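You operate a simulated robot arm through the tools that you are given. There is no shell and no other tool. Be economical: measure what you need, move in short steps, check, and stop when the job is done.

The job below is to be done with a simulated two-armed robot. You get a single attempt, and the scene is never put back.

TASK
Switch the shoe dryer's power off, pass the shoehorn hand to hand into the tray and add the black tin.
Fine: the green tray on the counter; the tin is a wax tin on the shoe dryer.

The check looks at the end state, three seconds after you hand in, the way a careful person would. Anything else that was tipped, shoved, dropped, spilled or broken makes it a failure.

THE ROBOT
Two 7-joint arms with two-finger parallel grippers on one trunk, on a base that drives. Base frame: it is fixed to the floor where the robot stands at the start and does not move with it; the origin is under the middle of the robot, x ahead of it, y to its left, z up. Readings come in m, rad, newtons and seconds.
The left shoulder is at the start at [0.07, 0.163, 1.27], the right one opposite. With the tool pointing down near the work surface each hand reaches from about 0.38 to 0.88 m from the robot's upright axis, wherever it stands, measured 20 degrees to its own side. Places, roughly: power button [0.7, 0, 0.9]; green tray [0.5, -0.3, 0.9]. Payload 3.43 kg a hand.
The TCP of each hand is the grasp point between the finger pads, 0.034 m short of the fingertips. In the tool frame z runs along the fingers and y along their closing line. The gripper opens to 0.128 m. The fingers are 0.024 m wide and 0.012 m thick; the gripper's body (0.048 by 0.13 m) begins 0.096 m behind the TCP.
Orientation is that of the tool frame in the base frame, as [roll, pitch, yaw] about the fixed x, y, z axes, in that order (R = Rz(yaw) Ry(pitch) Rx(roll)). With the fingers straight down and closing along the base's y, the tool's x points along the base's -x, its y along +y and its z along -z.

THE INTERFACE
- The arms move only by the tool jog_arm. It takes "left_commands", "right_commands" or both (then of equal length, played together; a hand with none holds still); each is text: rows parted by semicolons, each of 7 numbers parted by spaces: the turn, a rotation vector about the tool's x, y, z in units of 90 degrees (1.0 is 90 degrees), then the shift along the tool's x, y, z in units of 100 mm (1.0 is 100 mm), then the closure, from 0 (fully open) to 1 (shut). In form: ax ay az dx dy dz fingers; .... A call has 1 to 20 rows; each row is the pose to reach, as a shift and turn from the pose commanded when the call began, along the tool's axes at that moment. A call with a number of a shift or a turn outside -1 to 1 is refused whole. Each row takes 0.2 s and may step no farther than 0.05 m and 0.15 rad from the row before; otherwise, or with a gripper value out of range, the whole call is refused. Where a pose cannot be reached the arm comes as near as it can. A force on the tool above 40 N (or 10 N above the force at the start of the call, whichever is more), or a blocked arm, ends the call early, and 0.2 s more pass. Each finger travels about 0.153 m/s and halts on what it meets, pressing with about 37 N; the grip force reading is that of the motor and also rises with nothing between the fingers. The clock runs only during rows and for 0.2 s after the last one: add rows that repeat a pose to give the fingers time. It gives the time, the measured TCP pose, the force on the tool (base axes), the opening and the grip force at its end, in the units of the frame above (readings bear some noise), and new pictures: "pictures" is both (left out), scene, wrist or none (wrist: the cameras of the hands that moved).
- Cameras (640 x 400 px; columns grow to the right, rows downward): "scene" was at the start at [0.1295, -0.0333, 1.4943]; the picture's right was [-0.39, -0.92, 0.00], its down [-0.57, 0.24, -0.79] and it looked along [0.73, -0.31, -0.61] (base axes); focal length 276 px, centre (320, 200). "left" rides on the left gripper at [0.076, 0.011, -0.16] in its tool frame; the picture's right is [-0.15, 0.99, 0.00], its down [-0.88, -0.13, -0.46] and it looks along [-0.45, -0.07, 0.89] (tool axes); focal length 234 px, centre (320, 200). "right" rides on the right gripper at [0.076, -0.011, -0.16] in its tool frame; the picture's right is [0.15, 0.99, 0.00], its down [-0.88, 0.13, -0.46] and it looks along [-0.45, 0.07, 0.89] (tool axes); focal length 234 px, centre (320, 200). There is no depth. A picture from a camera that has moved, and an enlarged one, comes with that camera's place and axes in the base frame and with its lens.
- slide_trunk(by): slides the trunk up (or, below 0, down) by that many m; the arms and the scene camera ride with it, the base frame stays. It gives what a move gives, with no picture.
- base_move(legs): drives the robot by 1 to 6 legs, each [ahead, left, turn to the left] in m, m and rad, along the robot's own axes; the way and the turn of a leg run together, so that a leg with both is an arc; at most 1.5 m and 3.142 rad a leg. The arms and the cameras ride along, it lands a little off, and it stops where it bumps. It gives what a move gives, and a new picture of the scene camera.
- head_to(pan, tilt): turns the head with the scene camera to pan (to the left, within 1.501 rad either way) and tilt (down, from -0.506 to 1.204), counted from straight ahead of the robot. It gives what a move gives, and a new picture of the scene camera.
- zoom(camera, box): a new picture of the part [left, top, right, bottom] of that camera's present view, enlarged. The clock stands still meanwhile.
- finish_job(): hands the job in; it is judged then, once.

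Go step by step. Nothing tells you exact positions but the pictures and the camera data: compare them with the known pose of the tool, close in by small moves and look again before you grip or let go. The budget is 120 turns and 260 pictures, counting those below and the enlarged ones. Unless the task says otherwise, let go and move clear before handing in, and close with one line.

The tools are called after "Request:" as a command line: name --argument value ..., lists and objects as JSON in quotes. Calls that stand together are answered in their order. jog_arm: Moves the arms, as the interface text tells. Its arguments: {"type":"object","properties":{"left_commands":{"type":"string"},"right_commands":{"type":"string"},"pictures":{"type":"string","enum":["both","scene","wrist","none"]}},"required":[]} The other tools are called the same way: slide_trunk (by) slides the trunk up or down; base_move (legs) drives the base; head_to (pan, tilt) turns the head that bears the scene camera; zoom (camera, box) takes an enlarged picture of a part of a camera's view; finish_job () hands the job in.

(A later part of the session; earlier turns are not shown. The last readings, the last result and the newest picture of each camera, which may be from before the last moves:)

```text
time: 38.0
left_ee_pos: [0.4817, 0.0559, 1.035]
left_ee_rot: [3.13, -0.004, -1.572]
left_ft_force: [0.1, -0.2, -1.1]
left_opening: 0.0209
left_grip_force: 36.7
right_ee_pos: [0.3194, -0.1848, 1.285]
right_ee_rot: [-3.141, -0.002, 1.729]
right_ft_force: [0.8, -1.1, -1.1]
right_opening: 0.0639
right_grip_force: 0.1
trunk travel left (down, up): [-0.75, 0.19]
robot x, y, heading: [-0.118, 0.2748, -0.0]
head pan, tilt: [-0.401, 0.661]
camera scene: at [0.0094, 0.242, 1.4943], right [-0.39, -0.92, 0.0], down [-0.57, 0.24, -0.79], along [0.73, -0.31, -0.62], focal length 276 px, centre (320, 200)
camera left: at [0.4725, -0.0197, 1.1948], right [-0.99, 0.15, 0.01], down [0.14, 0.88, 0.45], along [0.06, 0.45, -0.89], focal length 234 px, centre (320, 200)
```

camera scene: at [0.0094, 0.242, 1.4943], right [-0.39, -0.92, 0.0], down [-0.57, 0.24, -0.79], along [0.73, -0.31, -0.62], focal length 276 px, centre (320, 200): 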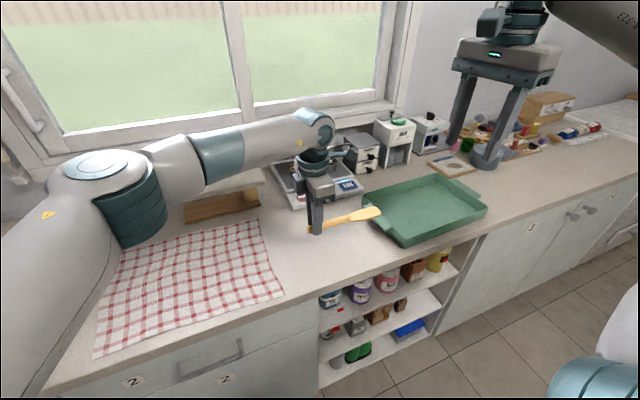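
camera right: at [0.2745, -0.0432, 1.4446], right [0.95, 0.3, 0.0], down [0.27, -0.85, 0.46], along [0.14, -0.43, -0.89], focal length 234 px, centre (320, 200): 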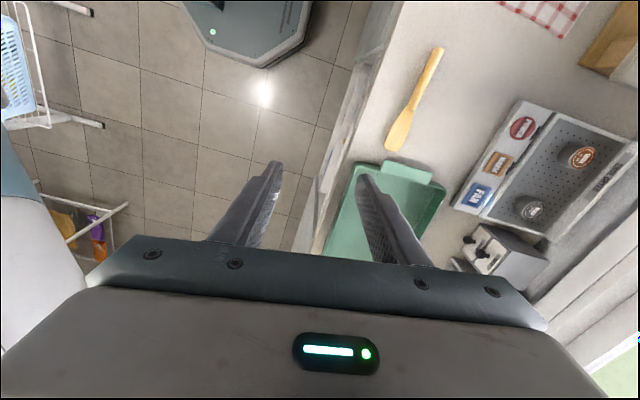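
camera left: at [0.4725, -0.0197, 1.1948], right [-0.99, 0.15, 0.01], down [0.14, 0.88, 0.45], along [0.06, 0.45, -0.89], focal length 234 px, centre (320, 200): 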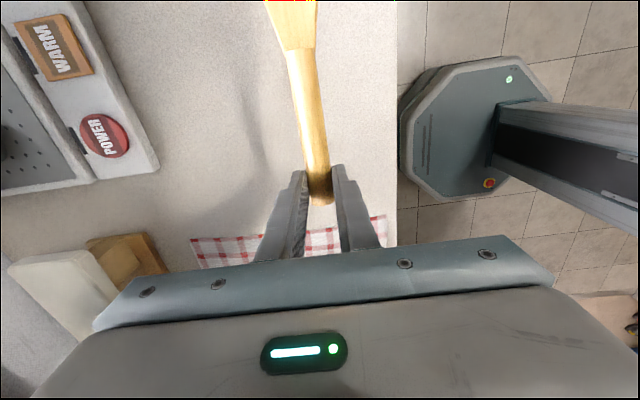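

Firmly held. I'll lift further and shift the base right to centre it between the hands.

Request:
jog_arm --left_commands "0 0 0 0 0 -0.4 1; 0 0 0 0 0 -0.8 1; 0 0 0 0 0 -1.0 1; 0 0 0 0 0 -1.0 1" --pictures "none"

Request:
base_move --legs '[[0, -0.15, 0]]'

Request:
jog_arm --left_commands "0 0 0.07 -0.15 -0.2 0 1; 0 0 0.14 -0.3 -0.4 0 1; 0 0 0.21 -0.45 -0.6 0 1; 0 0 0.28 -0.6 -0.8 0 1; 0 0 0.35 -0.75 -0.9 0 1; 0 0 0.42 -0.9 -1 0 1; 0 0 0.433 -0.9 -1 0 1; 0 0 0.433 -0.9 -1 0 1" --pictures "both"

```text
time: 39.0
left_ee_pos: [0.4812, 0.0553, 1.1382]
left_ee_rot: [3.132, -0.002, -1.572]
left_ft_force: [0.4, -0.1, -1.2]
left_opening: 0.0209
left_grip_force: 37.6
right_ee_pos: [0.3207, -0.1846, 1.285]
right_ee_rot: [3.142, -0.001, 1.727]
right_ft_force: [0.2, 0.7, -0.8]
right_opening: 0.064
right_grip_force: 0.0
trunk travel left (down, up): [-0.75, 0.19]
robot x, y, heading: [-0.1174, 0.2744, -0.002]
head pan, tilt: [-0.401, 0.661]
```

```text
time: 40.4
left_ee_pos: [0.4827, -0.0919, 1.1385]
left_ee_rot: [3.133, -0.006, -1.569]
left_ft_force: [0.3, -0.4, -0.1]
left_opening: 0.0209
left_grip_force: 36.6
right_ee_pos: [0.321, -0.3296, 1.2855]
right_ee_rot: [3.141, 0.002, 1.728]
right_ft_force: [-0.4, 0.5, -0.2]
right_opening: 0.0642
right_grip_force: 0.1
trunk travel left (down, up): [-0.75, 0.19]
robot x, y, heading: [-0.1206, 0.1256, -0.001]
head pan, tilt: [-0.401, 0.661]
camera scene: at [0.0089, 0.096, 1.4944], right [-0.39, -0.92, 0.0], down [-0.57, 0.24, -0.79], along [0.73, -0.31, -0.61], focal length 276 px, centre (320, 200)
```

scene: 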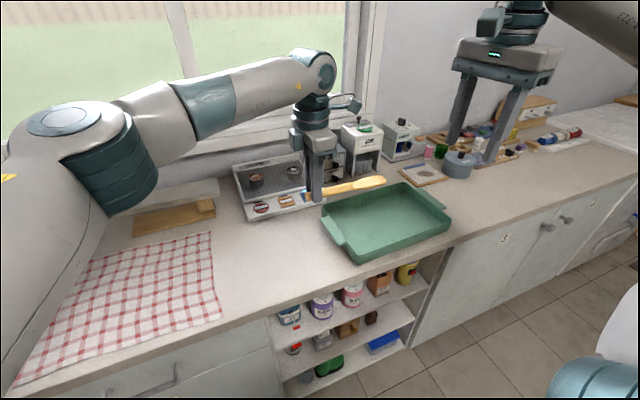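

```text
time: 42.2
left_ee_pos: [0.5823, -0.0033, 1.1359]
left_ee_rot: [3.138, -0.007, -2.251]
left_ft_force: [0.1, -0.3, -0.9]
left_opening: 0.0208
left_grip_force: 36.9
right_ee_pos: [0.3198, -0.3322, 1.2839]
right_ee_rot: [-3.141, 0.0, 1.728]
right_ft_force: [-0.4, -0.9, -0.1]
right_opening: 0.0638
right_grip_force: 0.0
trunk travel left (down, up): [-0.75, 0.19]
robot x, y, heading: [-0.1193, 0.1273, -0.001]
head pan, tilt: [-0.401, 0.661]
camera scene: at [0.009, 0.0938, 1.4943], right [-0.39, -0.92, 0.0], down [-0.57, 0.24, -0.79], along [0.73, -0.31, -0.61], focal length 276 px, centre (320, 200)
camera left: at [0.5269, -0.0536, 1.2957], right [-0.68, 0.74, 0.0], down [0.66, 0.6, 0.45], along [0.33, 0.3, -0.89], focal length 234 px, centre (320, 200)
```

scene: 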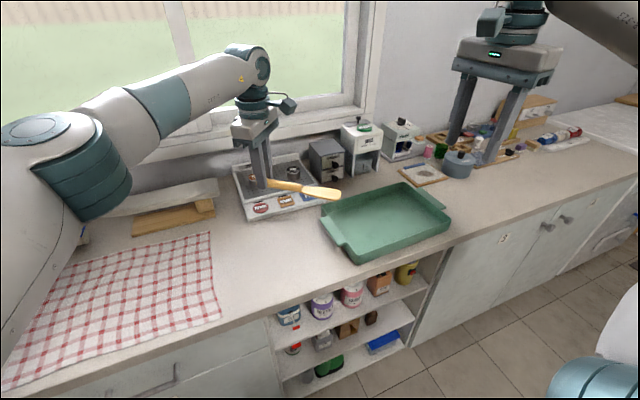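
left: 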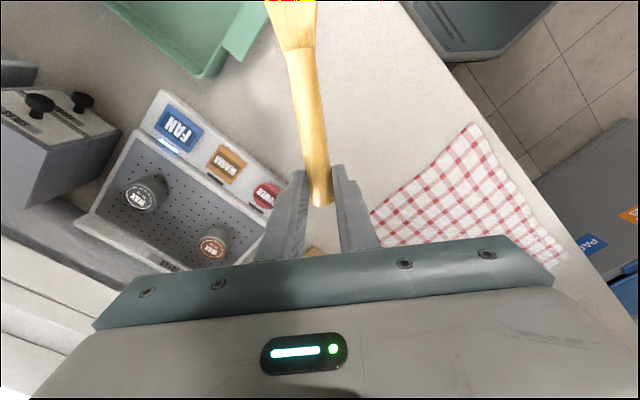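

The left hand presents the blade toward the robot's right-front. Now I'll turn the right hand to the same yaw (-2.25).

Request:
jog_arm --right_commands "0 0 -0.09 0 0 0 0.5; 0 0 -0.18 0 0 0 0.5; 0 0 -0.27 0 0 0 0.5; 0 0 -0.36 0 0 0 0.5; 0 0 -0.45 0 0 0 0.5; 0 0 -0.54 0 0 0 0.5; 0 0 -0.63 0 0 0 0.5; 0 0 -0.72 0 0 0 0.5; 0 0 -0.8 0 0 0 0.5; 0 0 -0.8 0 0 0 0.5" --pictures "none"

Request:
jog_arm --right_commands "0 0 -0.09 0 0 0 0.5; 0 0 -0.18 0 0 0 0.5; 0 0 -0.27 0 0 0 0.5; 0 0 -0.36 0 0 0 0.5; 0 0 -0.45 0 0 0 0.5; 0 0 -0.54 0 0 0 0.5; 0 0 -0.63 0 0 0 0.5; 0 0 -0.667 0 0 0 0.5; 0 0 -0.667 0 0 0 0.5" --pictures "wrist"

```text
time: 44.4
left_ee_pos: [0.5796, -0.0025, 1.1352]
left_ee_rot: [3.137, -0.011, -2.252]
left_ft_force: [-0.2, -0.8, -1.1]
left_opening: 0.021
left_grip_force: 36.9
right_ee_pos: [0.3207, -0.3316, 1.2847]
right_ee_rot: [3.141, -0.001, 2.986]
right_ft_force: [-0.1, 0.3, 0.1]
right_opening: 0.0642
right_grip_force: 0.0
trunk travel left (down, up): [-0.75, 0.19]
robot x, y, heading: [-0.1227, 0.1296, -0.004]
head pan, tilt: [-0.401, 0.661]
```

```text
time: 46.4
left_ee_pos: [0.5813, -0.0025, 1.1352]
left_ee_rot: [3.139, -0.009, -2.253]
left_ft_force: [1.1, -0.6, 0.5]
left_opening: 0.0207
left_grip_force: 37.0
right_ee_pos: [0.2899, -0.2644, 1.2707]
right_ee_rot: [-3.141, -0.001, -2.252]
right_ft_force: [0.0, 0.5, -1.0]
right_opening: 0.0638
right_grip_force: 0.1
right hand out of reach, approached as far as the arm can: row 6, 7, 8, 9
trunk travel left (down, up): [-0.75, 0.19]
robot x, y, heading: [-0.1229, 0.1265, 0.0]
head pan, tilt: [-0.401, 0.661]
camera right: at [0.2521, -0.33, 1.4312], right [-0.86, 0.51, 0.0], down [0.45, 0.77, 0.46], along [0.23, 0.39, -0.89], focal length 234 px, centre (320, 200)
```

right: 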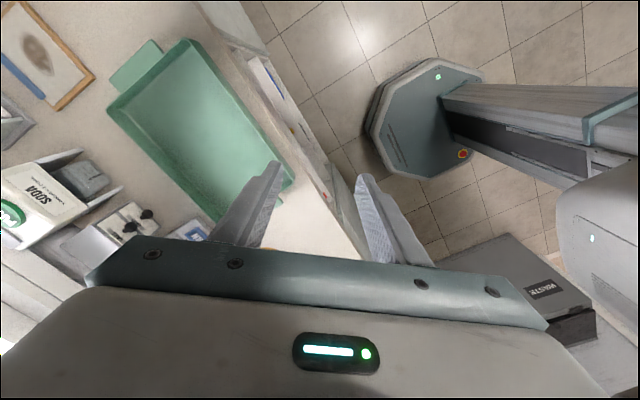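

I'm near the limit there, so I'll ease both hands to yaw -2.45 for margin.

Request:
jog_arm --right_commands "0 0 0.06 0 0 0 0.3; 0 0 0.126 0 0 0 0.3; 0 0 0.126 0 0 0 0.3; 0 0 0.126 0 0 0 0.3" --left_commands "0 0 0.06 0 0 0 1; 0 0 0.126 0 0 0 1; 0 0 0.126 0 0 0 1; 0 0 0.126 0 0 0 1" --pictures "both"

```text
time: 47.4
left_ee_pos: [0.5817, -0.0021, 1.1346]
left_ee_rot: [3.14, -0.01, -2.448]
left_ft_force: [-0.9, -0.3, -0.8]
left_opening: 0.0209
left_grip_force: 37.0
right_ee_pos: [0.2932, -0.2611, 1.2714]
right_ee_rot: [-3.141, 0.0, -2.448]
right_ft_force: [0.9, -0.2, 1.2]
right_opening: 0.0895
right_grip_force: 0.1
trunk travel left (down, up): [-0.75, 0.19]
robot x, y, heading: [-0.1189, 0.1249, 0.0]
head pan, tilt: [-0.401, 0.661]
camera scene: at [0.0091, 0.0937, 1.4943], right [-0.39, -0.92, 0.0], down [-0.57, 0.24, -0.79], along [0.73, -0.31, -0.62], focal length 276 px, centre (320, 200)
camera right: at [0.2423, -0.3193, 1.4315], right [-0.74, 0.67, 0.0], down [0.59, 0.66, 0.46], along [0.3, 0.34, -0.89], focal length 234 px, centre (320, 200)
camera left: at [0.5185, -0.0424, 1.2957], right [-0.52, 0.86, 0.0], down [0.77, 0.46, 0.45], along [0.38, 0.23, -0.89], focal length 234 px, centre (320, 200)
```

scene: 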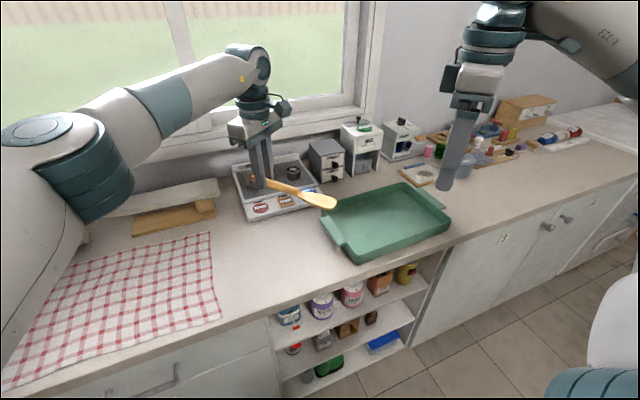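
right: 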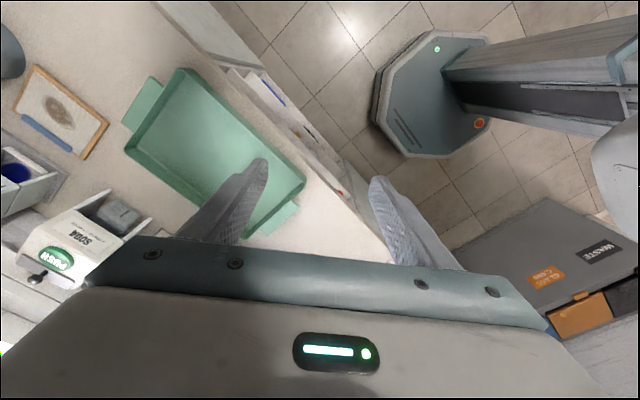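
left: 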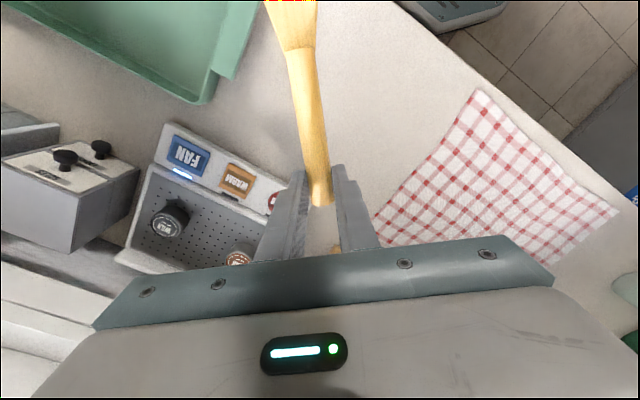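

Both hands are at yaw -2.45. I'll slide the right hand (at its higher level) toward above the blade.

Request:
jog_arm --right_commands "0 0 0 -0.4 0.05 0 0.3; 0 0 0 -0.8 0.1 0 0.3; 0 0 0 -1.0 0.145 0 0.3; 0 0 0 -1.0 0.145 0 0.3" --pictures "none"

Request:
jog_arm --right_commands "0 0 0 -0.4 0 0 0.3; 0 0 0 -0.8 0 0 0.3; 0 0 0 -0.8 0 0 0.3" --pictures "both"

```text
time: 48.4
left_ee_pos: [0.58, -0.0038, 1.1356]
left_ee_rot: [3.139, -0.009, -2.449]
left_ft_force: [-0.7, 0.5, -0.4]
left_opening: 0.021
left_grip_force: 37.0
right_ee_pos: [0.3642, -0.1866, 1.2692]
right_ee_rot: [3.139, 0.001, -2.449]
right_ft_force: [0.4, -0.7, -0.4]
right_opening: 0.0899
right_grip_force: 0.1
trunk travel left (down, up): [-0.75, 0.19]
robot x, y, heading: [-0.1199, 0.1332, -0.008]
head pan, tilt: [-0.401, 0.661]
```

```text
time: 49.2
left_ee_pos: [0.5815, -0.0043, 1.1354]
left_ee_rot: [3.14, -0.01, -2.45]
left_ft_force: [0.3, -0.7, -0.4]
left_opening: 0.0208
left_grip_force: 36.8
right_ee_pos: [0.4217, -0.1367, 1.2705]
right_ee_rot: [3.14, 0.001, -2.447]
right_ft_force: [-0.4, -0.3, 0.2]
right_opening: 0.0896
right_grip_force: 0.1
trunk travel left (down, up): [-0.75, 0.19]
robot x, y, heading: [-0.1199, 0.1253, 0.001]
head pan, tilt: [-0.401, 0.661]
camera scene: at [0.0076, 0.0923, 1.4944], right [-0.39, -0.92, 0.0], down [-0.57, 0.24, -0.79], along [0.73, -0.31, -0.61], focal length 276 px, centre (320, 200)
camera right: at [0.371, -0.1938, 1.4311], right [-0.74, 0.67, 0.0], down [0.59, 0.66, 0.46], along [0.3, 0.34, -0.89], focal length 234 px, centre (320, 200)
```

scene: 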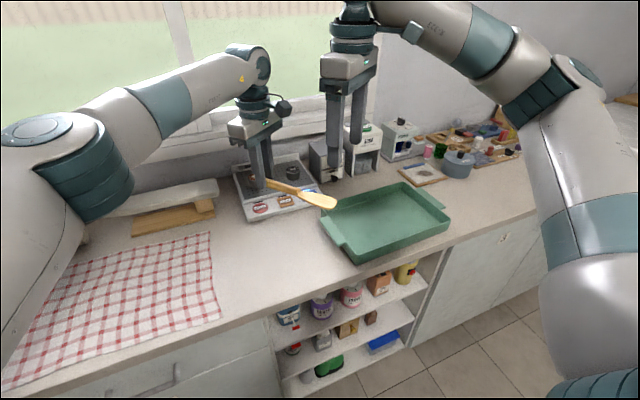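
right: 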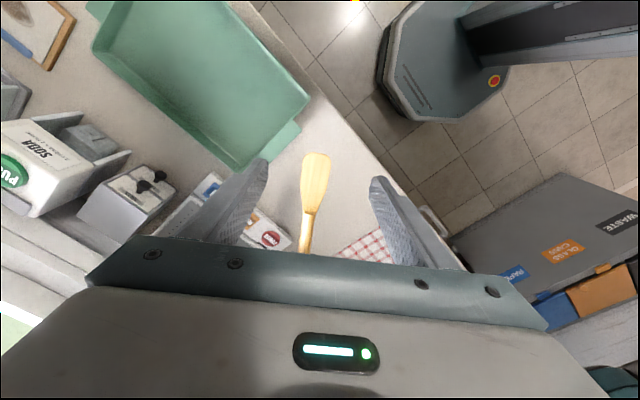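

The blade tip lies centred between the right fingers' plane, as predicted. I'll move in 42 mm, then descend over the blade.

Request:
jog_arm --right_commands "0 0 0 -0.42 0 0 0.3; 0 0 0 -0.42 0 0.4 0.3; 0 0 0 -0.42 0 0.8 0.3; 0 0 0 -0.42 0 0.8 0.3" --pictures "both"

Request:
zoom --camera "scene" --box '[220, 80, 400, 220]'

```text
time: 50.2
left_ee_pos: [0.5812, -0.0012, 1.1351]
left_ee_rot: [3.139, -0.011, -2.449]
left_ft_force: [0.4, 0.1, -0.1]
left_opening: 0.0209
left_grip_force: 36.6
right_ee_pos: [0.4536, -0.1026, 1.1931]
right_ee_rot: [3.141, -0.001, -2.447]
right_ft_force: [0.0, -0.4, 0.2]
right_opening: 0.0894
right_grip_force: 0.0
trunk travel left (down, up): [-0.75, 0.19]
robot x, y, heading: [-0.1217, 0.1301, 0.002]
head pan, tilt: [-0.401, 0.661]
camera scene: at [0.0093, 0.0955, 1.4943], right [-0.39, -0.92, 0.0], down [-0.57, 0.24, -0.79], along [0.73, -0.31, -0.61], focal length 276 px, centre (320, 200)
camera right: at [0.4035, -0.1593, 1.3526], right [-0.74, 0.67, 0.0], down [0.59, 0.66, 0.45], along [0.3, 0.34, -0.89], focal length 234 px, centre (320, 200)
```

scene: 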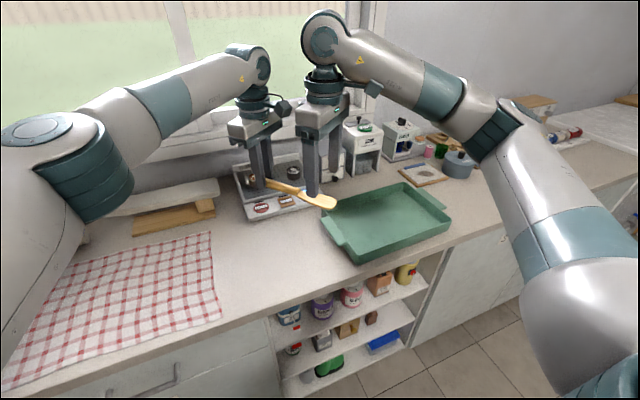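
right: 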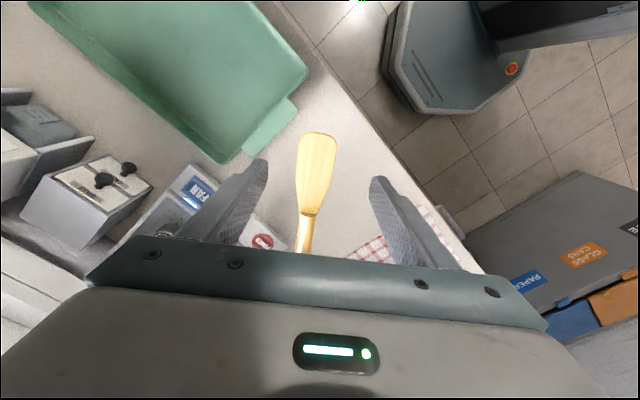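

```text
2.86 times, centred on (310, 150) of scene
camera zoom: at [0.0093, 0.0955, 1.4943], right [-0.39, -0.92, 0.0], down [-0.57, 0.24, -0.79], along [0.73, -0.31, -0.61], focal length 790 px, centre (349, 343)
```

zoom: 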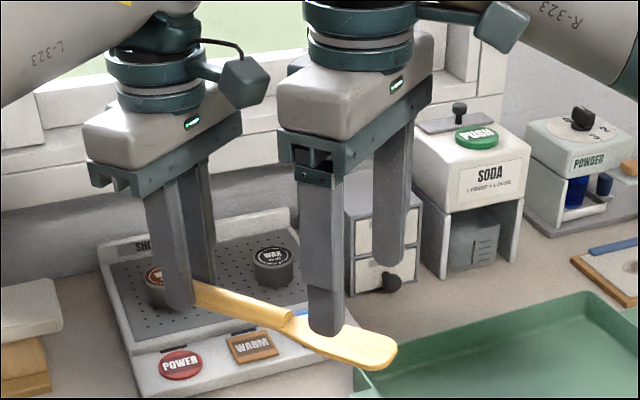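

There's roughly 2 cm between the left camera box and the right wrist, so I'll add 5 mm and descend slowly to blade level.

Request:
jog_arm --right_commands "0 0 0 0.05 -0.03 0.1 0.3; 0 0 0 0.05 -0.03 0.25 0.3; 0 0 0 0.05 -0.03 0.4 0.3; 0 0 0 0.05 -0.03 0.5 0.3; 0 0 0 0.05 -0.03 0.58 0.3; 0 0 0 0.05 -0.03 0.58 0.3" --pictures "wrist"

Request:
zoom --camera "scene" --box '[220, 80, 400, 220]'

```text
time: 51.6
left_ee_pos: [0.5818, -0.0038, 1.1361]
left_ee_rot: [3.139, -0.011, -2.448]
left_ft_force: [-0.2, 0.7, -0.4]
left_opening: 0.021
left_grip_force: 37.5
right_ee_pos: [0.4531, -0.1125, 1.135]
right_ee_rot: [3.141, -0.001, -2.448]
right_ft_force: [-0.4, -0.7, 0.3]
right_opening: 0.0896
right_grip_force: 0.0
trunk travel left (down, up): [-0.75, 0.19]
robot x, y, heading: [-0.118, 0.1254, 0.001]
head pan, tilt: [-0.401, 0.661]
camera right: at [0.403, -0.1697, 1.2943], right [-0.74, 0.67, 0.0], down [0.59, 0.66, 0.46], along [0.3, 0.34, -0.89], focal length 234 px, centre (320, 200)
```

right: 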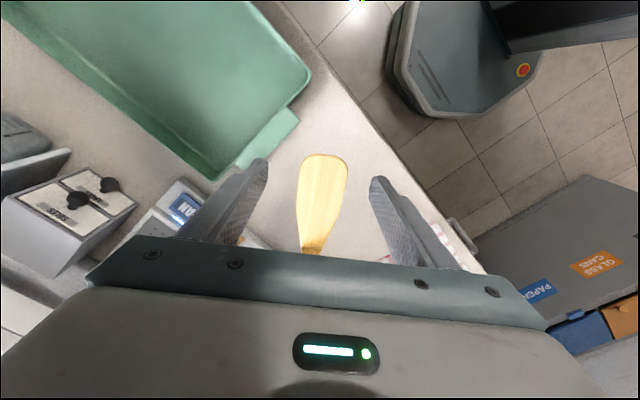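

```text
2.86 times, centred on (310, 150) of scene
camera zoom: at [0.0091, 0.0937, 1.4943], right [-0.39, -0.92, 0.0], down [-0.57, 0.24, -0.79], along [0.73, -0.31, -0.61], focal length 790 px, centre (349, 343)
```

zoom: 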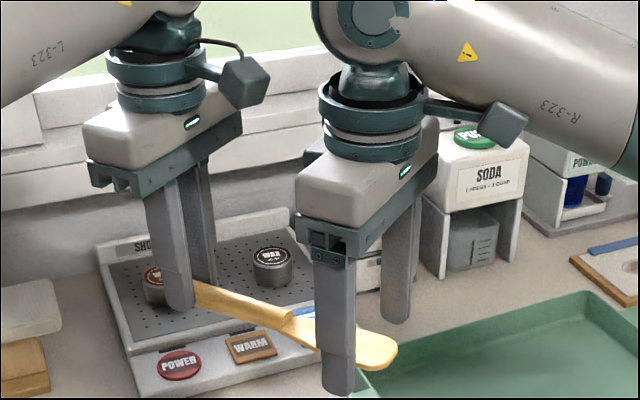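

The blade may be thin and near the fingertips, so I'll lower the right hand another 9 mm and then close.

Request:
jog_arm --right_commands "0 0 0 0 0 0.05 0.3; 0 0 0 0 0 0.09 0.4; 0 0 0 0 0 0.09 0.5; 0 0 0 0 0 0.09 0.6; 0 0 0 0 0 0.09 0.7; 0 0 0 0 0 0.09 0.8; 0 0 0 0 0 0.09 1; 0 0 0 0 0 0.09 1; 0 0 0 0 0 0.09 1" --pictures "wrist"

Request:
zoom --camera "scene" --box '[220, 80, 400, 220]'

```text
time: 53.6
left_ee_pos: [0.5816, -0.0036, 1.1357]
left_ee_rot: [3.141, -0.01, -2.448]
left_ft_force: [8.4, -5.1, -1.8]
left_opening: 0.0209
left_grip_force: 37.0
right_ee_pos: [0.4542, -0.1131, 1.125]
right_ee_rot: [3.139, 0.001, -2.449]
right_ft_force: [-8.5, 5.6, 0.3]
right_opening: 0.0389
right_grip_force: 37.8
trunk travel left (down, up): [-0.75, 0.19]
robot x, y, heading: [-0.121, 0.128, 0.0]
head pan, tilt: [-0.401, 0.661]
camera right: at [0.4034, -0.1701, 1.2846], right [-0.75, 0.67, 0.0], down [0.59, 0.66, 0.46], along [0.3, 0.34, -0.89], focal length 234 px, centre (320, 200)
```

right: 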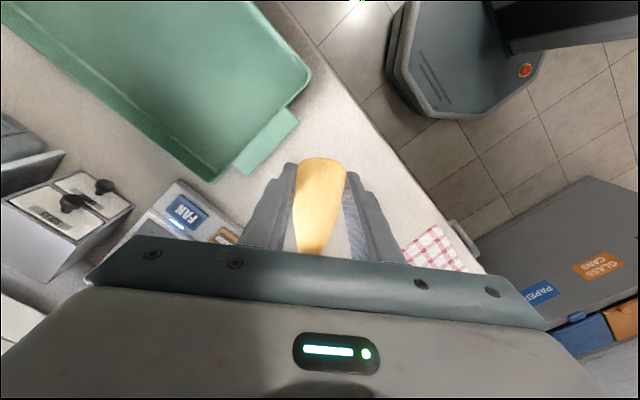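

```text
2.86 times, centred on (310, 150) of scene
camera zoom: at [0.0091, 0.0938, 1.4943], right [-0.39, -0.92, 0.0], down [-0.57, 0.24, -0.79], along [0.73, -0.31, -0.62], focal length 790 px, centre (349, 343)
```

zoom: 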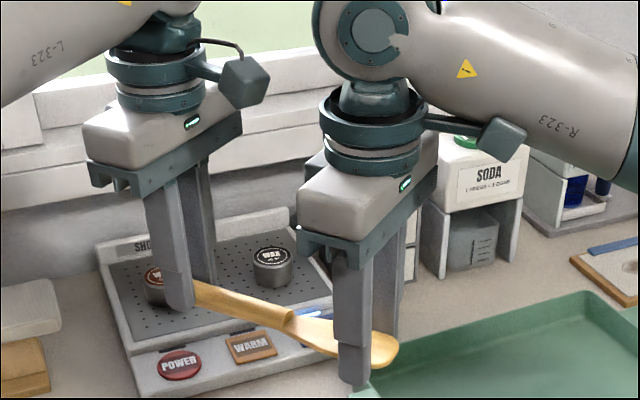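

Right holds the blade (38.9 mm, 37 N). Now I'll open the left hand and back it away along the handle axis.

Request:
jog_arm --left_commands "0 0 0 0 0 0 0.9; 0 0 0 0 0 0 0.7; 0 0 0 0 0 0 0.5; 0 0 0 0 0 0 0.5; 0 0 0 -0.2 0 0 0.5; 0 0 0 -0.5 0 0 0.5; 0 0 0 -0.8 0 0 0.5; 0 0 0 -0.8 0 0 0.5" --pictures "scene"

Request:
zoom --camera "right" --box '[0, 0, 640, 400]'

```text
time: 55.4
left_ee_pos: [0.6392, 0.0496, 1.1354]
left_ee_rot: [3.139, -0.009, -2.449]
left_ft_force: [-0.1, -0.4, 0.2]
left_opening: 0.0642
left_grip_force: 0.0
left hand out of reach, approached as far as the arm can: row 7, 8
right_ee_pos: [0.4543, -0.1137, 1.1249]
right_ee_rot: [3.14, 0.0, -2.449]
right_ft_force: [-0.6, 0.4, 0.2]
right_opening: 0.0393
right_grip_force: 37.0
trunk travel left (down, up): [-0.75, 0.19]
robot x, y, heading: [-0.1231, 0.1309, -0.0]
head pan, tilt: [-0.401, 0.661]
camera scene: at [0.0092, 0.0947, 1.4943], right [-0.39, -0.92, 0.0], down [-0.57, 0.24, -0.79], along [0.73, -0.31, -0.61], focal length 276 px, centre (320, 200)
```

scene: 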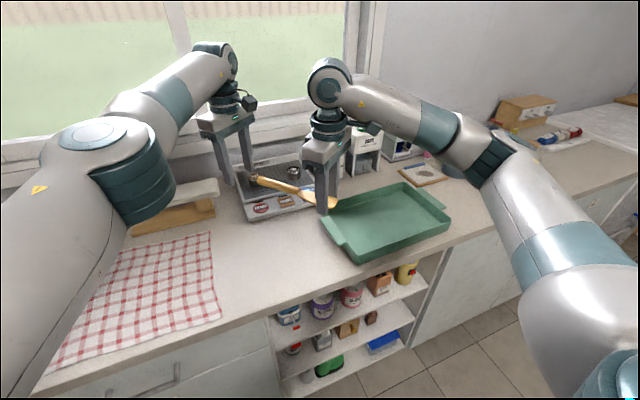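

```text
1.00 times, centred on (320, 200) of right
camera zoom: at [0.4035, -0.1695, 1.2848], right [-0.74, 0.67, 0.0], down [0.59, 0.66, 0.46], along [0.3, 0.34, -0.89], focal length 234 px, centre (320, 200)
```

zoom: 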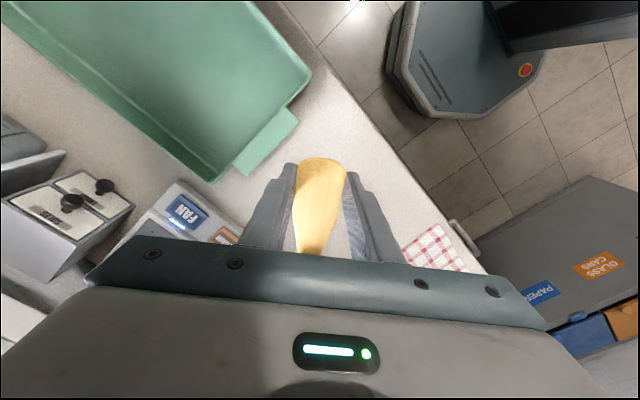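

Handover done; the right hand alone holds the shoehorn. I'll retract the left hand and turn the right so the shoehorn lies along y (handle toward -y).

Request:
jog_arm --left_commands "0 0 0 -0.2 0.3 -0.2 0.5; 0 0 0 -0.4 0.6 -0.4 0.5; 0 0 0 -0.6 0.8 -0.6 0.5; 0 0 0 -0.77 0.92 -0.8 0.5; 0 0 0 -0.77 0.92 -1.0 0.5; 0 0 0 -0.77 0.92 -1.0 0.5; 0 0 0 -0.77 0.92 -1.0 0.5; 0 0 0 -0.77 0.92 -1.0 0.5; 0 0 0 -0.77 0.92 -1.0 0.5; 0 0 0 -0.77 0.92 -1.0 0.5" --right_commands "0 0 0 0 0 -0.1 1; 0 0 0.09 0 0 -0.2 1; 0 0 0.18 0 0 -0.2 1; 0 0 0.27 0 0 -0.2 1; 0 0 0.36 0 0 -0.2 1; 0 0 0.45 0 0 -0.2 1; 0 0 0.54 0 0 -0.2 1; 0 0 0.63 0 0 -0.2 1; 0 0 0.72 0 0 -0.2 1; 0 0 0.8 0 0 -0.2 1" --pictures "none"

Request:
jog_arm --right_commands "0 0 0.08 0 0 0 1; 0 0 0.17 0 0 0 1; 0 0 0.26 0 0 0 1; 0 0 0.35 0 0 0 1; 0 0 0.44 0 0 0 1; 0 0 0.53 0 0 0 1; 0 0 0.61 0 0 0 1; 0 0 0.641 0 0 0 1; 0 0 0.641 0 0 0 1" --pictures "both"

```text
time: 57.6
left_ee_pos: [0.64, 0.1686, 1.2347]
left_ee_rot: [3.14, -0.011, -2.448]
left_ft_force: [-0.2, 0.8, -0.5]
left_opening: 0.0639
left_grip_force: 0.1
right_ee_pos: [0.4541, -0.112, 1.1444]
right_ee_rot: [3.141, -0.001, 2.577]
right_ft_force: [0.6, -0.6, 0.5]
right_opening: 0.0387
right_grip_force: 37.7
trunk travel left (down, up): [-0.75, 0.19]
robot x, y, heading: [-0.1197, 0.1271, 0.004]
head pan, tilt: [-0.401, 0.661]
```

```text
time: 59.6
left_ee_pos: [0.6402, 0.1671, 1.2354]
left_ee_rot: [3.14, -0.012, -2.447]
left_ft_force: [-0.3, 0.3, 1.1]
left_opening: 0.0638
left_grip_force: 0.0
right_ee_pos: [0.4526, -0.1117, 1.1447]
right_ee_rot: [-3.141, 0.0, 1.57]
right_ft_force: [-0.9, 0.5, -0.7]
right_opening: 0.039
right_grip_force: 36.8
trunk travel left (down, up): [-0.75, 0.19]
robot x, y, heading: [-0.1206, 0.1273, 0.003]
head pan, tilt: [-0.401, 0.661]
camera scene: at [0.0092, 0.0939, 1.4943], right [-0.39, -0.92, 0.0], down [-0.57, 0.24, -0.79], along [0.73, -0.31, -0.62], focal length 276 px, centre (320, 200)
camera right: at [0.4432, -0.0361, 1.3051], right [0.99, 0.15, 0.0], down [0.13, -0.88, 0.46], along [0.07, -0.45, -0.89], focal length 234 px, centre (320, 200)
```

scene: 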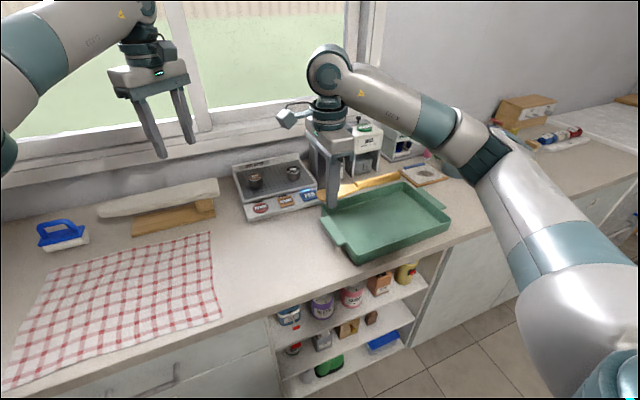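
right: 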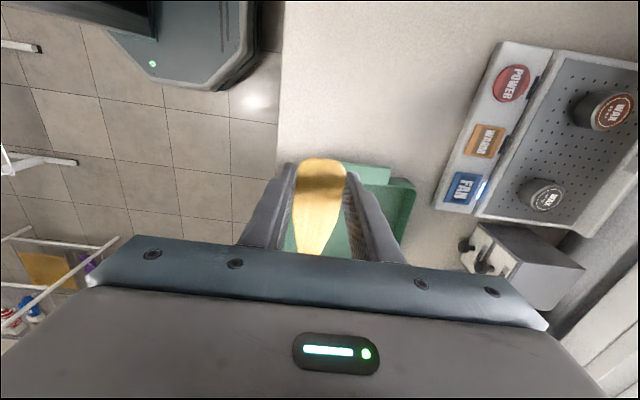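

Shoehorn now runs along y. I'll zoom on the tray to fix its interior bounds.

Request:
zoom --camera "scene" --box '[300, 160, 470, 280]'

```text
3.33 times, centred on (385, 220) of scene
camera zoom: at [0.0092, 0.0939, 1.4943], right [-0.39, -0.92, 0.0], down [-0.57, 0.24, -0.79], along [0.73, -0.31, -0.62], focal length 922 px, centre (103, 133)
```

zoom: 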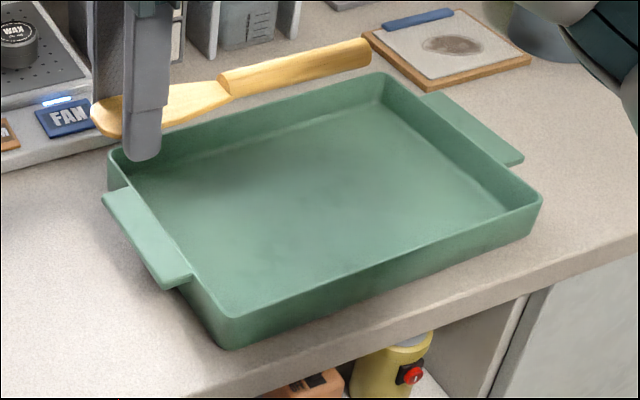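

Tray interior is about x 0.43–0.62, y -0.195 to -0.49, rim z≈0.94. I'll carry the shoehorn above its far half, TCP target (0.545, -0.257).

Request:
jog_arm --right_commands "0 0 0 -0.35 0.2 0 1; 0 0 0 -0.7 0.45 0 1; 0 0 0 -1 0.7 0 1; 0 0 0 -1 0.92 0 1; 0 0 0 -1 0.92 0 1" --pictures "none"

Request:
jog_arm --right_commands "0 0 0 -0.3 0 0 1; 0 0 0 -0.45 0 0.3 1; 0 0 0 -0.45 0 0.7 1; 0 0 0 -0.45 0 1.0 1; 0 0 0 -0.45 0 1.0 1" --pictures "both"

```text
time: 60.8
left_ee_pos: [0.6402, 0.1675, 1.2356]
left_ee_rot: [3.139, -0.009, -2.448]
left_ft_force: [0.5, 0.3, -0.2]
left_opening: 0.0639
left_grip_force: 0.1
right_ee_pos: [0.5449, -0.2137, 1.1436]
right_ee_rot: [3.141, 0.0, 1.571]
right_ft_force: [-0.5, -0.6, -1.2]
right_opening: 0.0389
right_grip_force: 36.9
trunk travel left (down, up): [-0.75, 0.19]
robot x, y, heading: [-0.1174, 0.1261, 0.0]
head pan, tilt: [-0.401, 0.661]
```

```text
time: 62.0
left_ee_pos: [0.6408, 0.1672, 1.2355]
left_ee_rot: [3.138, -0.01, -2.448]
left_ft_force: [-0.1, 0.3, 0.1]
left_opening: 0.0641
left_grip_force: 0.0
right_ee_pos: [0.5471, -0.2588, 1.0434]
right_ee_rot: [-3.141, 0.0, 1.57]
right_ft_force: [0.8, 0.6, 0.4]
right_opening: 0.039
right_grip_force: 36.8
trunk travel left (down, up): [-0.75, 0.19]
robot x, y, heading: [-0.1233, 0.1262, 0.0]
head pan, tilt: [-0.401, 0.661]
camera scene: at [0.0089, 0.094, 1.4943], right [-0.39, -0.92, 0.0], down [-0.57, 0.24, -0.79], along [0.73, -0.31, -0.61], focal length 276 px, centre (320, 200)
camera right: at [0.5357, -0.1832, 1.2045], right [0.99, 0.15, 0.0], down [0.13, -0.88, 0.46], along [0.07, -0.45, -0.89], focal length 234 px, centre (320, 200)
```

scene: 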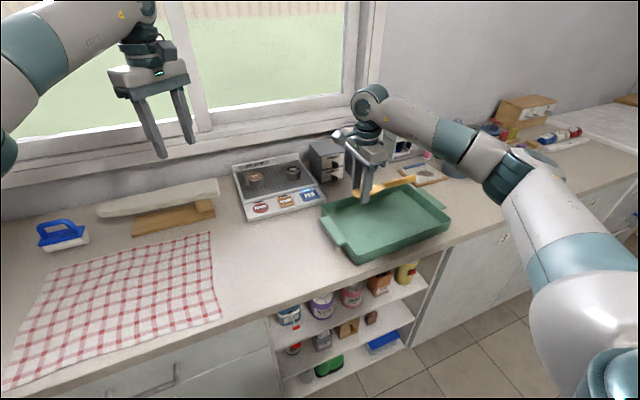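
right: 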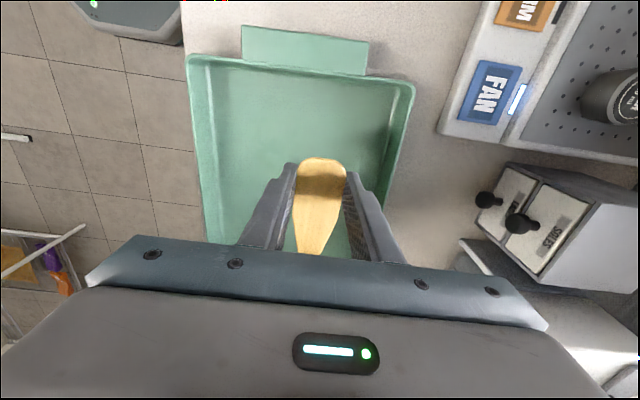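

Well inside the tray bounds. I'll lower to just above the floor in small steps.

Request:
jog_arm --right_commands "0 0 0 0 0 0.3 1; 0 0 0 0 0 0.6 1; 0 0 0 0 0 0.8 1; 0 0 0 0 0 0.9 1; 0 0 0 0 0 0.95 1; 0 0 0 0 0 0.95 1" --pictures "wrist"

Request:
zoom --camera "scene" --box '[300, 160, 470, 280]'

```text
time: 63.4
left_ee_pos: [0.6393, 0.1672, 1.2355]
left_ee_rot: [3.14, -0.01, -2.448]
left_ft_force: [-0.6, 0.2, -0.3]
left_opening: 0.0639
left_grip_force: 0.0
right_ee_pos: [0.5453, -0.2571, 0.9499]
right_ee_rot: [-3.141, 0.0, 1.572]
right_ft_force: [0.4, -0.1, -0.6]
right_opening: 0.0386
right_grip_force: 37.1
trunk travel left (down, up): [-0.75, 0.19]
robot x, y, heading: [-0.1231, 0.1288, 0.0]
head pan, tilt: [-0.401, 0.661]
camera right: at [0.5349, -0.1819, 1.1099], right [0.99, 0.15, 0.0], down [0.13, -0.88, 0.46], along [0.07, -0.45, -0.89], focal length 234 px, centre (320, 200)
```

right: 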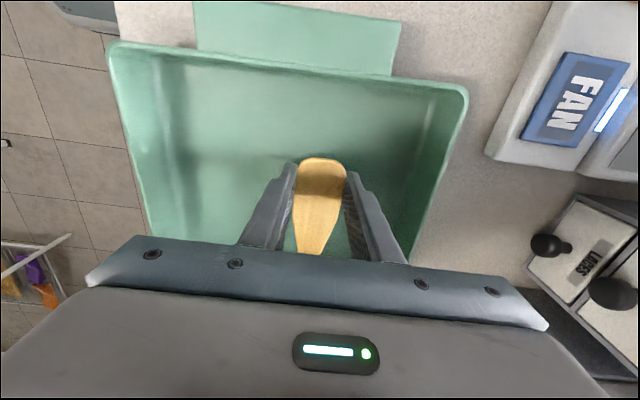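

```text
3.33 times, centred on (385, 220) of scene
camera zoom: at [0.0092, 0.0938, 1.4943], right [-0.39, -0.92, 0.0], down [-0.57, 0.24, -0.79], along [0.73, -0.31, -0.62], focal length 922 px, centre (103, 133)
```

zoom: 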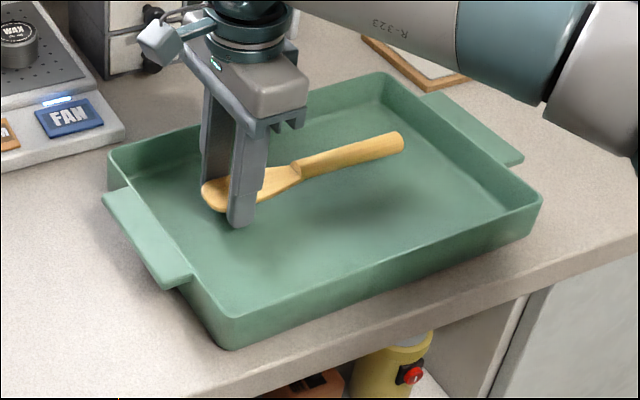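

A few mm remain; I'll step down until light contact.

Request:
jog_arm --right_commands "0 0 0 0 0 0.04 1; 0 0 0 0 0 0.07 1; 0 0 0 0 0 0.09 1; 0 0 0 0 0 0.11 1; 0 0 0 0 0 0.11 1" --pictures "none"

Request:
zoom --camera "scene" --box '[330, 190, 430, 260]'

```text
time: 64.6
left_ee_pos: [0.6405, 0.1672, 1.2354]
left_ee_rot: [3.14, -0.011, -2.448]
left_ft_force: [-0.1, 0.3, -0.8]
left_opening: 0.0638
left_grip_force: 0.0
right_ee_pos: [0.5464, -0.2573, 0.9396]
right_ee_rot: [3.141, 0.0, 1.571]
right_ft_force: [-0.7, 0.8, 0.9]
right_opening: 0.0388
right_grip_force: 37.1
trunk travel left (down, up): [-0.75, 0.19]
robot x, y, heading: [-0.1212, 0.1308, 0.002]
head pan, tilt: [-0.401, 0.661]
```

```text
5.71 times, centred on (380, 225) of scene
camera zoom: at [0.0091, 0.0939, 1.4943], right [-0.39, -0.92, 0.0], down [-0.57, 0.24, -0.79], along [0.73, -0.31, -0.61], focal length 1580 px, centre (-23, 57)
```

zoom: 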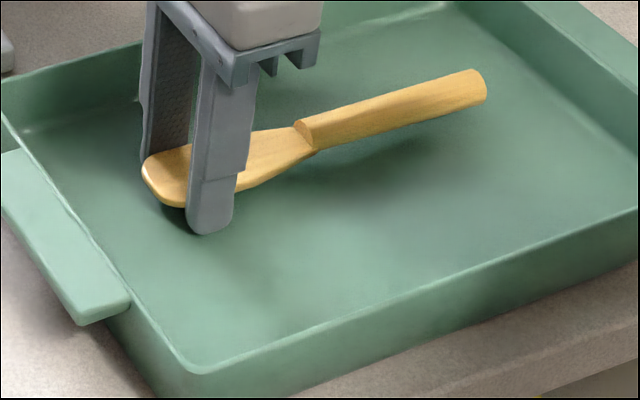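

Request:
jog_arm --right_commands "0 0 0 0 0 0.02 1; 0 0 0 0 0 0.03 1; 0 0 0 0 0 0.04 1; 0 0 0 0 0 0.04 1" --pictures "none"

```text
time: 65.6
left_ee_pos: [0.6388, 0.168, 1.2369]
left_ee_rot: [3.141, -0.01, -2.448]
left_ft_force: [-0.4, -0.3, -0.4]
left_opening: 0.0641
left_grip_force: 0.1
right_ee_pos: [0.546, -0.2568, 0.9393]
right_ee_rot: [3.134, 0.001, 1.569]
right_ft_force: [9.0, -7.0, 34.6]
right_opening: 0.039
right_grip_force: 37.2
trunk travel left (down, up): [-0.75, 0.19]
robot x, y, heading: [-0.1182, 0.1266, 0.002]
head pan, tilt: [-0.401, 0.661]
```

The fingertips touch the floor (z≈0.905). I'll back off 3 mm, open gently, then rise.

Request:
jog_arm --right_commands "0 0 0 0 0 -0.03 1; 0 0 0 0 0 -0.04 0.95; 0 0 0 0 0 -0.04 0.65; 0 0 0 0 0 -0.04 0.5; 0 0 0 0 0 -0.04 0.45; 0 0 0 0 0 -0.04 0.45; 0 0 0 0 0 -0.3 0.45; 0 0 0 0 0 -0.7 0.45; 0 0 0 0 0 -1 0.45; 0 0 0 0 0 -1 0.45" --pictures "both"

Request:
zoom --camera "scene" --box '[300, 160, 470, 280]'

```text
time: 67.8
left_ee_pos: [0.6402, 0.1661, 1.2354]
left_ee_rot: [3.139, -0.011, -2.448]
left_ft_force: [0.4, -0.2, 0.1]
left_opening: 0.0641
left_grip_force: 0.0
right_ee_pos: [0.5469, -0.2565, 1.0336]
right_ee_rot: [-3.141, -0.001, 1.571]
right_ft_force: [-0.8, 0.7, -0.7]
right_opening: 0.0706
right_grip_force: 0.0
trunk travel left (down, up): [-0.75, 0.19]
robot x, y, heading: [-0.1223, 0.125, -0.005]
head pan, tilt: [-0.401, 0.661]
camera scene: at [0.0093, 0.0936, 1.4943], right [-0.39, -0.92, 0.0], down [-0.57, 0.24, -0.79], along [0.73, -0.31, -0.62], focal length 276 px, centre (320, 200)
camera right: at [0.5365, -0.1814, 1.1936], right [0.99, 0.15, 0.0], down [0.13, -0.88, 0.46], along [0.07, -0.45, -0.89], focal length 234 px, centre (320, 200)
```

scene: 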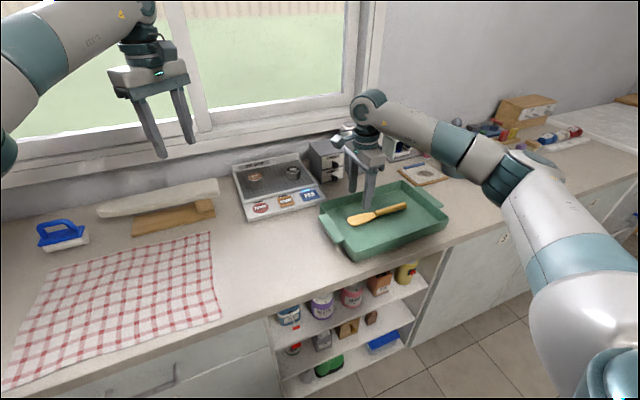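
right: 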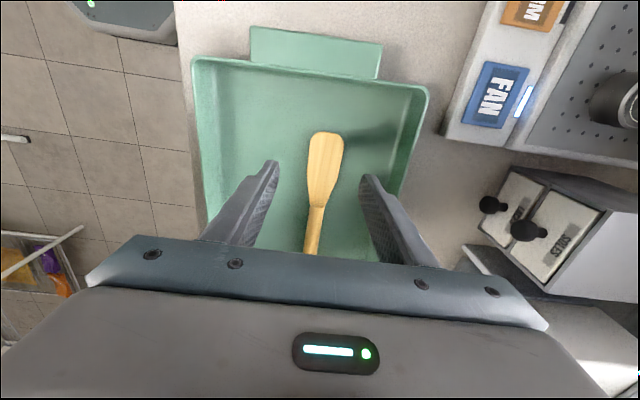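

```text
3.33 times, centred on (385, 220) of scene
camera zoom: at [0.0093, 0.0936, 1.4943], right [-0.39, -0.92, 0.0], down [-0.57, 0.24, -0.79], along [0.73, -0.31, -0.62], focal length 922 px, centre (103, 133)
```

zoom: 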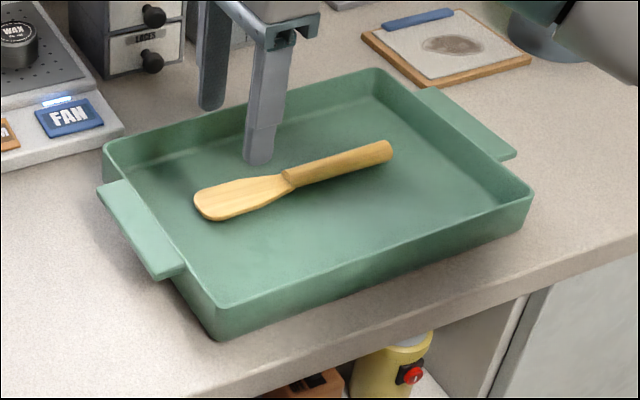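

The shoehorn lies flat in the tray. Next the black tin: I'll raise and turn the right hand back to yaw π, and pull the left hand back.

Request:
jog_arm --right_commands "0 0 0 0 0 -0.4 0.45; 0 0 -0.09 0 0 -0.8 0.45; 0 0 -0.18 0 0 -1 0.45; 0 0 -0.27 0 0 -1 0.45; 0 0 -0.36 0 0 -1 0.45; 0 0 -0.45 0 0 -1 0.45; 0 0 -0.54 0 0 -1 0.4; 0 0 -0.63 0 0 -1 0.35; 0 0 -0.72 0 0 -1 0.3; 0 0 -0.81 0 0 -1 0.3; 0 0 -0.9 0 0 -1 0.3; 0 0 -0.99 0 0 -1 0.3; 0 0 -1 0 0 -1 0.3; 0 0 -1 0 0 -1 0.3" --left_commands "0 0 0 0.2 0.2 0 0.5; 0 0 0 0.5 0.4 0 0.5; 0 0 0 0.8 0.65 0 0.5; 0 0 0 0.92 0.77 0 0.5; 0 0 0 0.92 0.77 0 0.5; 0 0 0 0.92 0.77 0 0.5; 0 0 0 0.92 0.77 0 0.5; 0 0 0 0.92 0.77 0 0.5; 0 0 0 0.92 0.77 0 0.5; 0 0 0 0.92 0.77 0 0.5; 0 0 0 0.92 0.77 0 0.5; 0 0 0 0.92 0.77 0 0.5; 0 0 0 0.92 0.77 0 0.5; 0 0 0 0.92 0.77 0 0.5" --pictures "none"

Request:
base_move --legs '[[0.14, 0, 0]]'

Request:
zoom --camera "right" --box '[0, 0, 640, 400]'

```text
time: 70.8
left_ee_pos: [0.5201, 0.1701, 1.2358]
left_ee_rot: [3.139, -0.011, -2.447]
left_ft_force: [-1.0, 0.0, -0.2]
left_opening: 0.0643
left_grip_force: 0.2
right_ee_pos: [0.5458, -0.2567, 1.1344]
right_ee_rot: [-3.141, -0.001, -3.14]
right_ft_force: [-0.6, -0.4, -0.2]
right_opening: 0.0897
right_grip_force: 0.1
trunk travel left (down, up): [-0.75, 0.19]
robot x, y, heading: [-0.1174, 0.1255, 0.003]
head pan, tilt: [-0.401, 0.661]
```

```text
time: 72.1
left_ee_pos: [0.6606, 0.1718, 1.2377]
left_ee_rot: [3.142, -0.009, -2.448]
left_ft_force: [-0.4, -0.2, 1.2]
left_opening: 0.0638
left_grip_force: 0.1
right_ee_pos: [0.6856, -0.256, 1.1362]
right_ee_rot: [3.141, 0.002, -3.139]
right_ft_force: [0.5, -0.7, -1.3]
right_opening: 0.0897
right_grip_force: 0.0
trunk travel left (down, up): [-0.75, 0.19]
robot x, y, heading: [0.0214, 0.1282, 0.002]
head pan, tilt: [-0.401, 0.661]
camera scene: at [0.1484, 0.0944, 1.4946], right [-0.39, -0.92, 0.0], down [-0.57, 0.24, -0.79], along [0.73, -0.31, -0.61], focal length 276 px, centre (320, 200)
```

scene: 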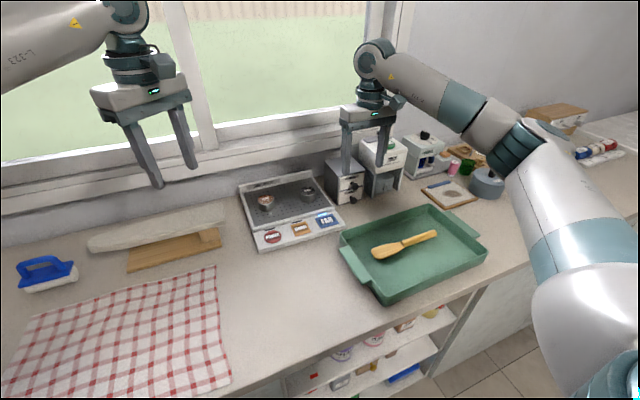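

```text
1.00 times, centred on (320, 200) of right
camera zoom: at [0.6109, -0.2676, 1.2956], right [-0.15, 0.99, 0.0], down [0.88, 0.13, 0.46], along [0.45, 0.07, -0.89], focal length 234 px, centre (320, 200)
```

zoom: 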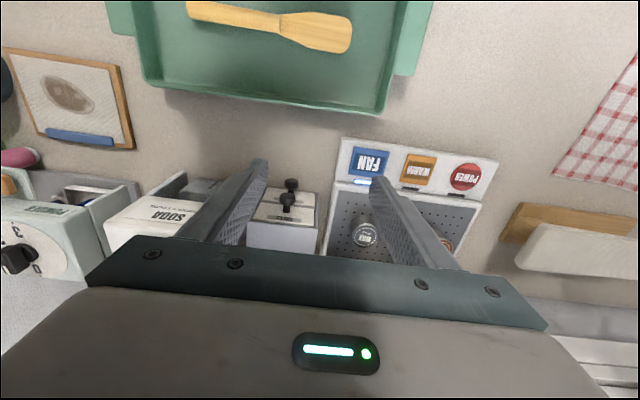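

The tin appears near (0.83, -0.158). I'll move the right hand closer and look again.

Request:
jog_arm --right_commands "0 0 0 -0.3 0.3 0 0.3; 0 0 0 -0.6 0.6 0 0.3; 0 0 0 -0.85 0.9 0 0.3; 0 0 0 -1 0.98 0 0.3; 0 0 0 -1 0.98 0.3 0.3; 0 0 0 -1 0.98 0.3 0.3" --pictures "both"

```text
time: 73.5
left_ee_pos: [0.662, 0.1715, 1.2363]
left_ee_rot: [3.139, -0.011, -2.447]
left_ft_force: [0.0, 0.4, 0.7]
left_opening: 0.064
left_grip_force: 0.0
right_ee_pos: [0.7854, -0.1596, 1.1058]
right_ee_rot: [3.141, 0.0, -3.139]
right_ft_force: [0.5, 0.5, -0.8]
right_opening: 0.0893
right_grip_force: 0.0
trunk travel left (down, up): [-0.75, 0.19]
robot x, y, heading: [0.0228, 0.1267, 0.0]
head pan, tilt: [-0.401, 0.661]
camera scene: at [0.1506, 0.0947, 1.4943], right [-0.39, -0.92, 0.0], down [-0.57, 0.24, -0.79], along [0.73, -0.31, -0.61], focal length 276 px, centre (320, 200)
camera right: at [0.7106, -0.1706, 1.2662], right [-0.15, 0.99, 0.0], down [0.88, 0.13, 0.46], along [0.45, 0.07, -0.89], focal length 234 px, centre (320, 200)
```

scene: 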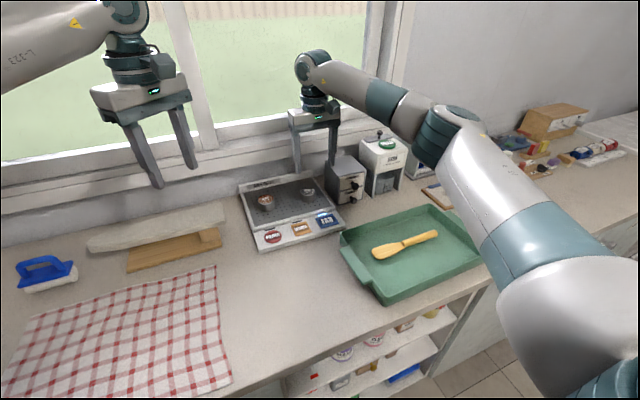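
right: 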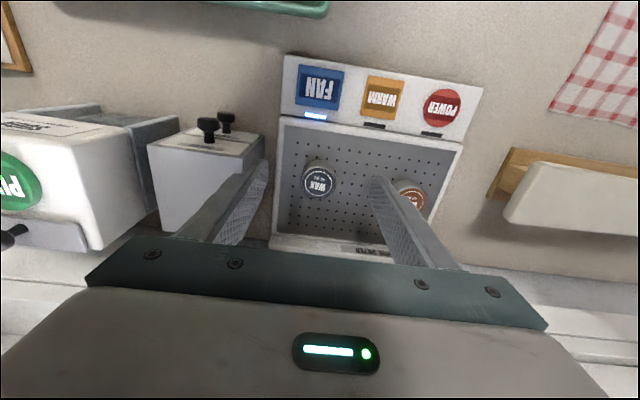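

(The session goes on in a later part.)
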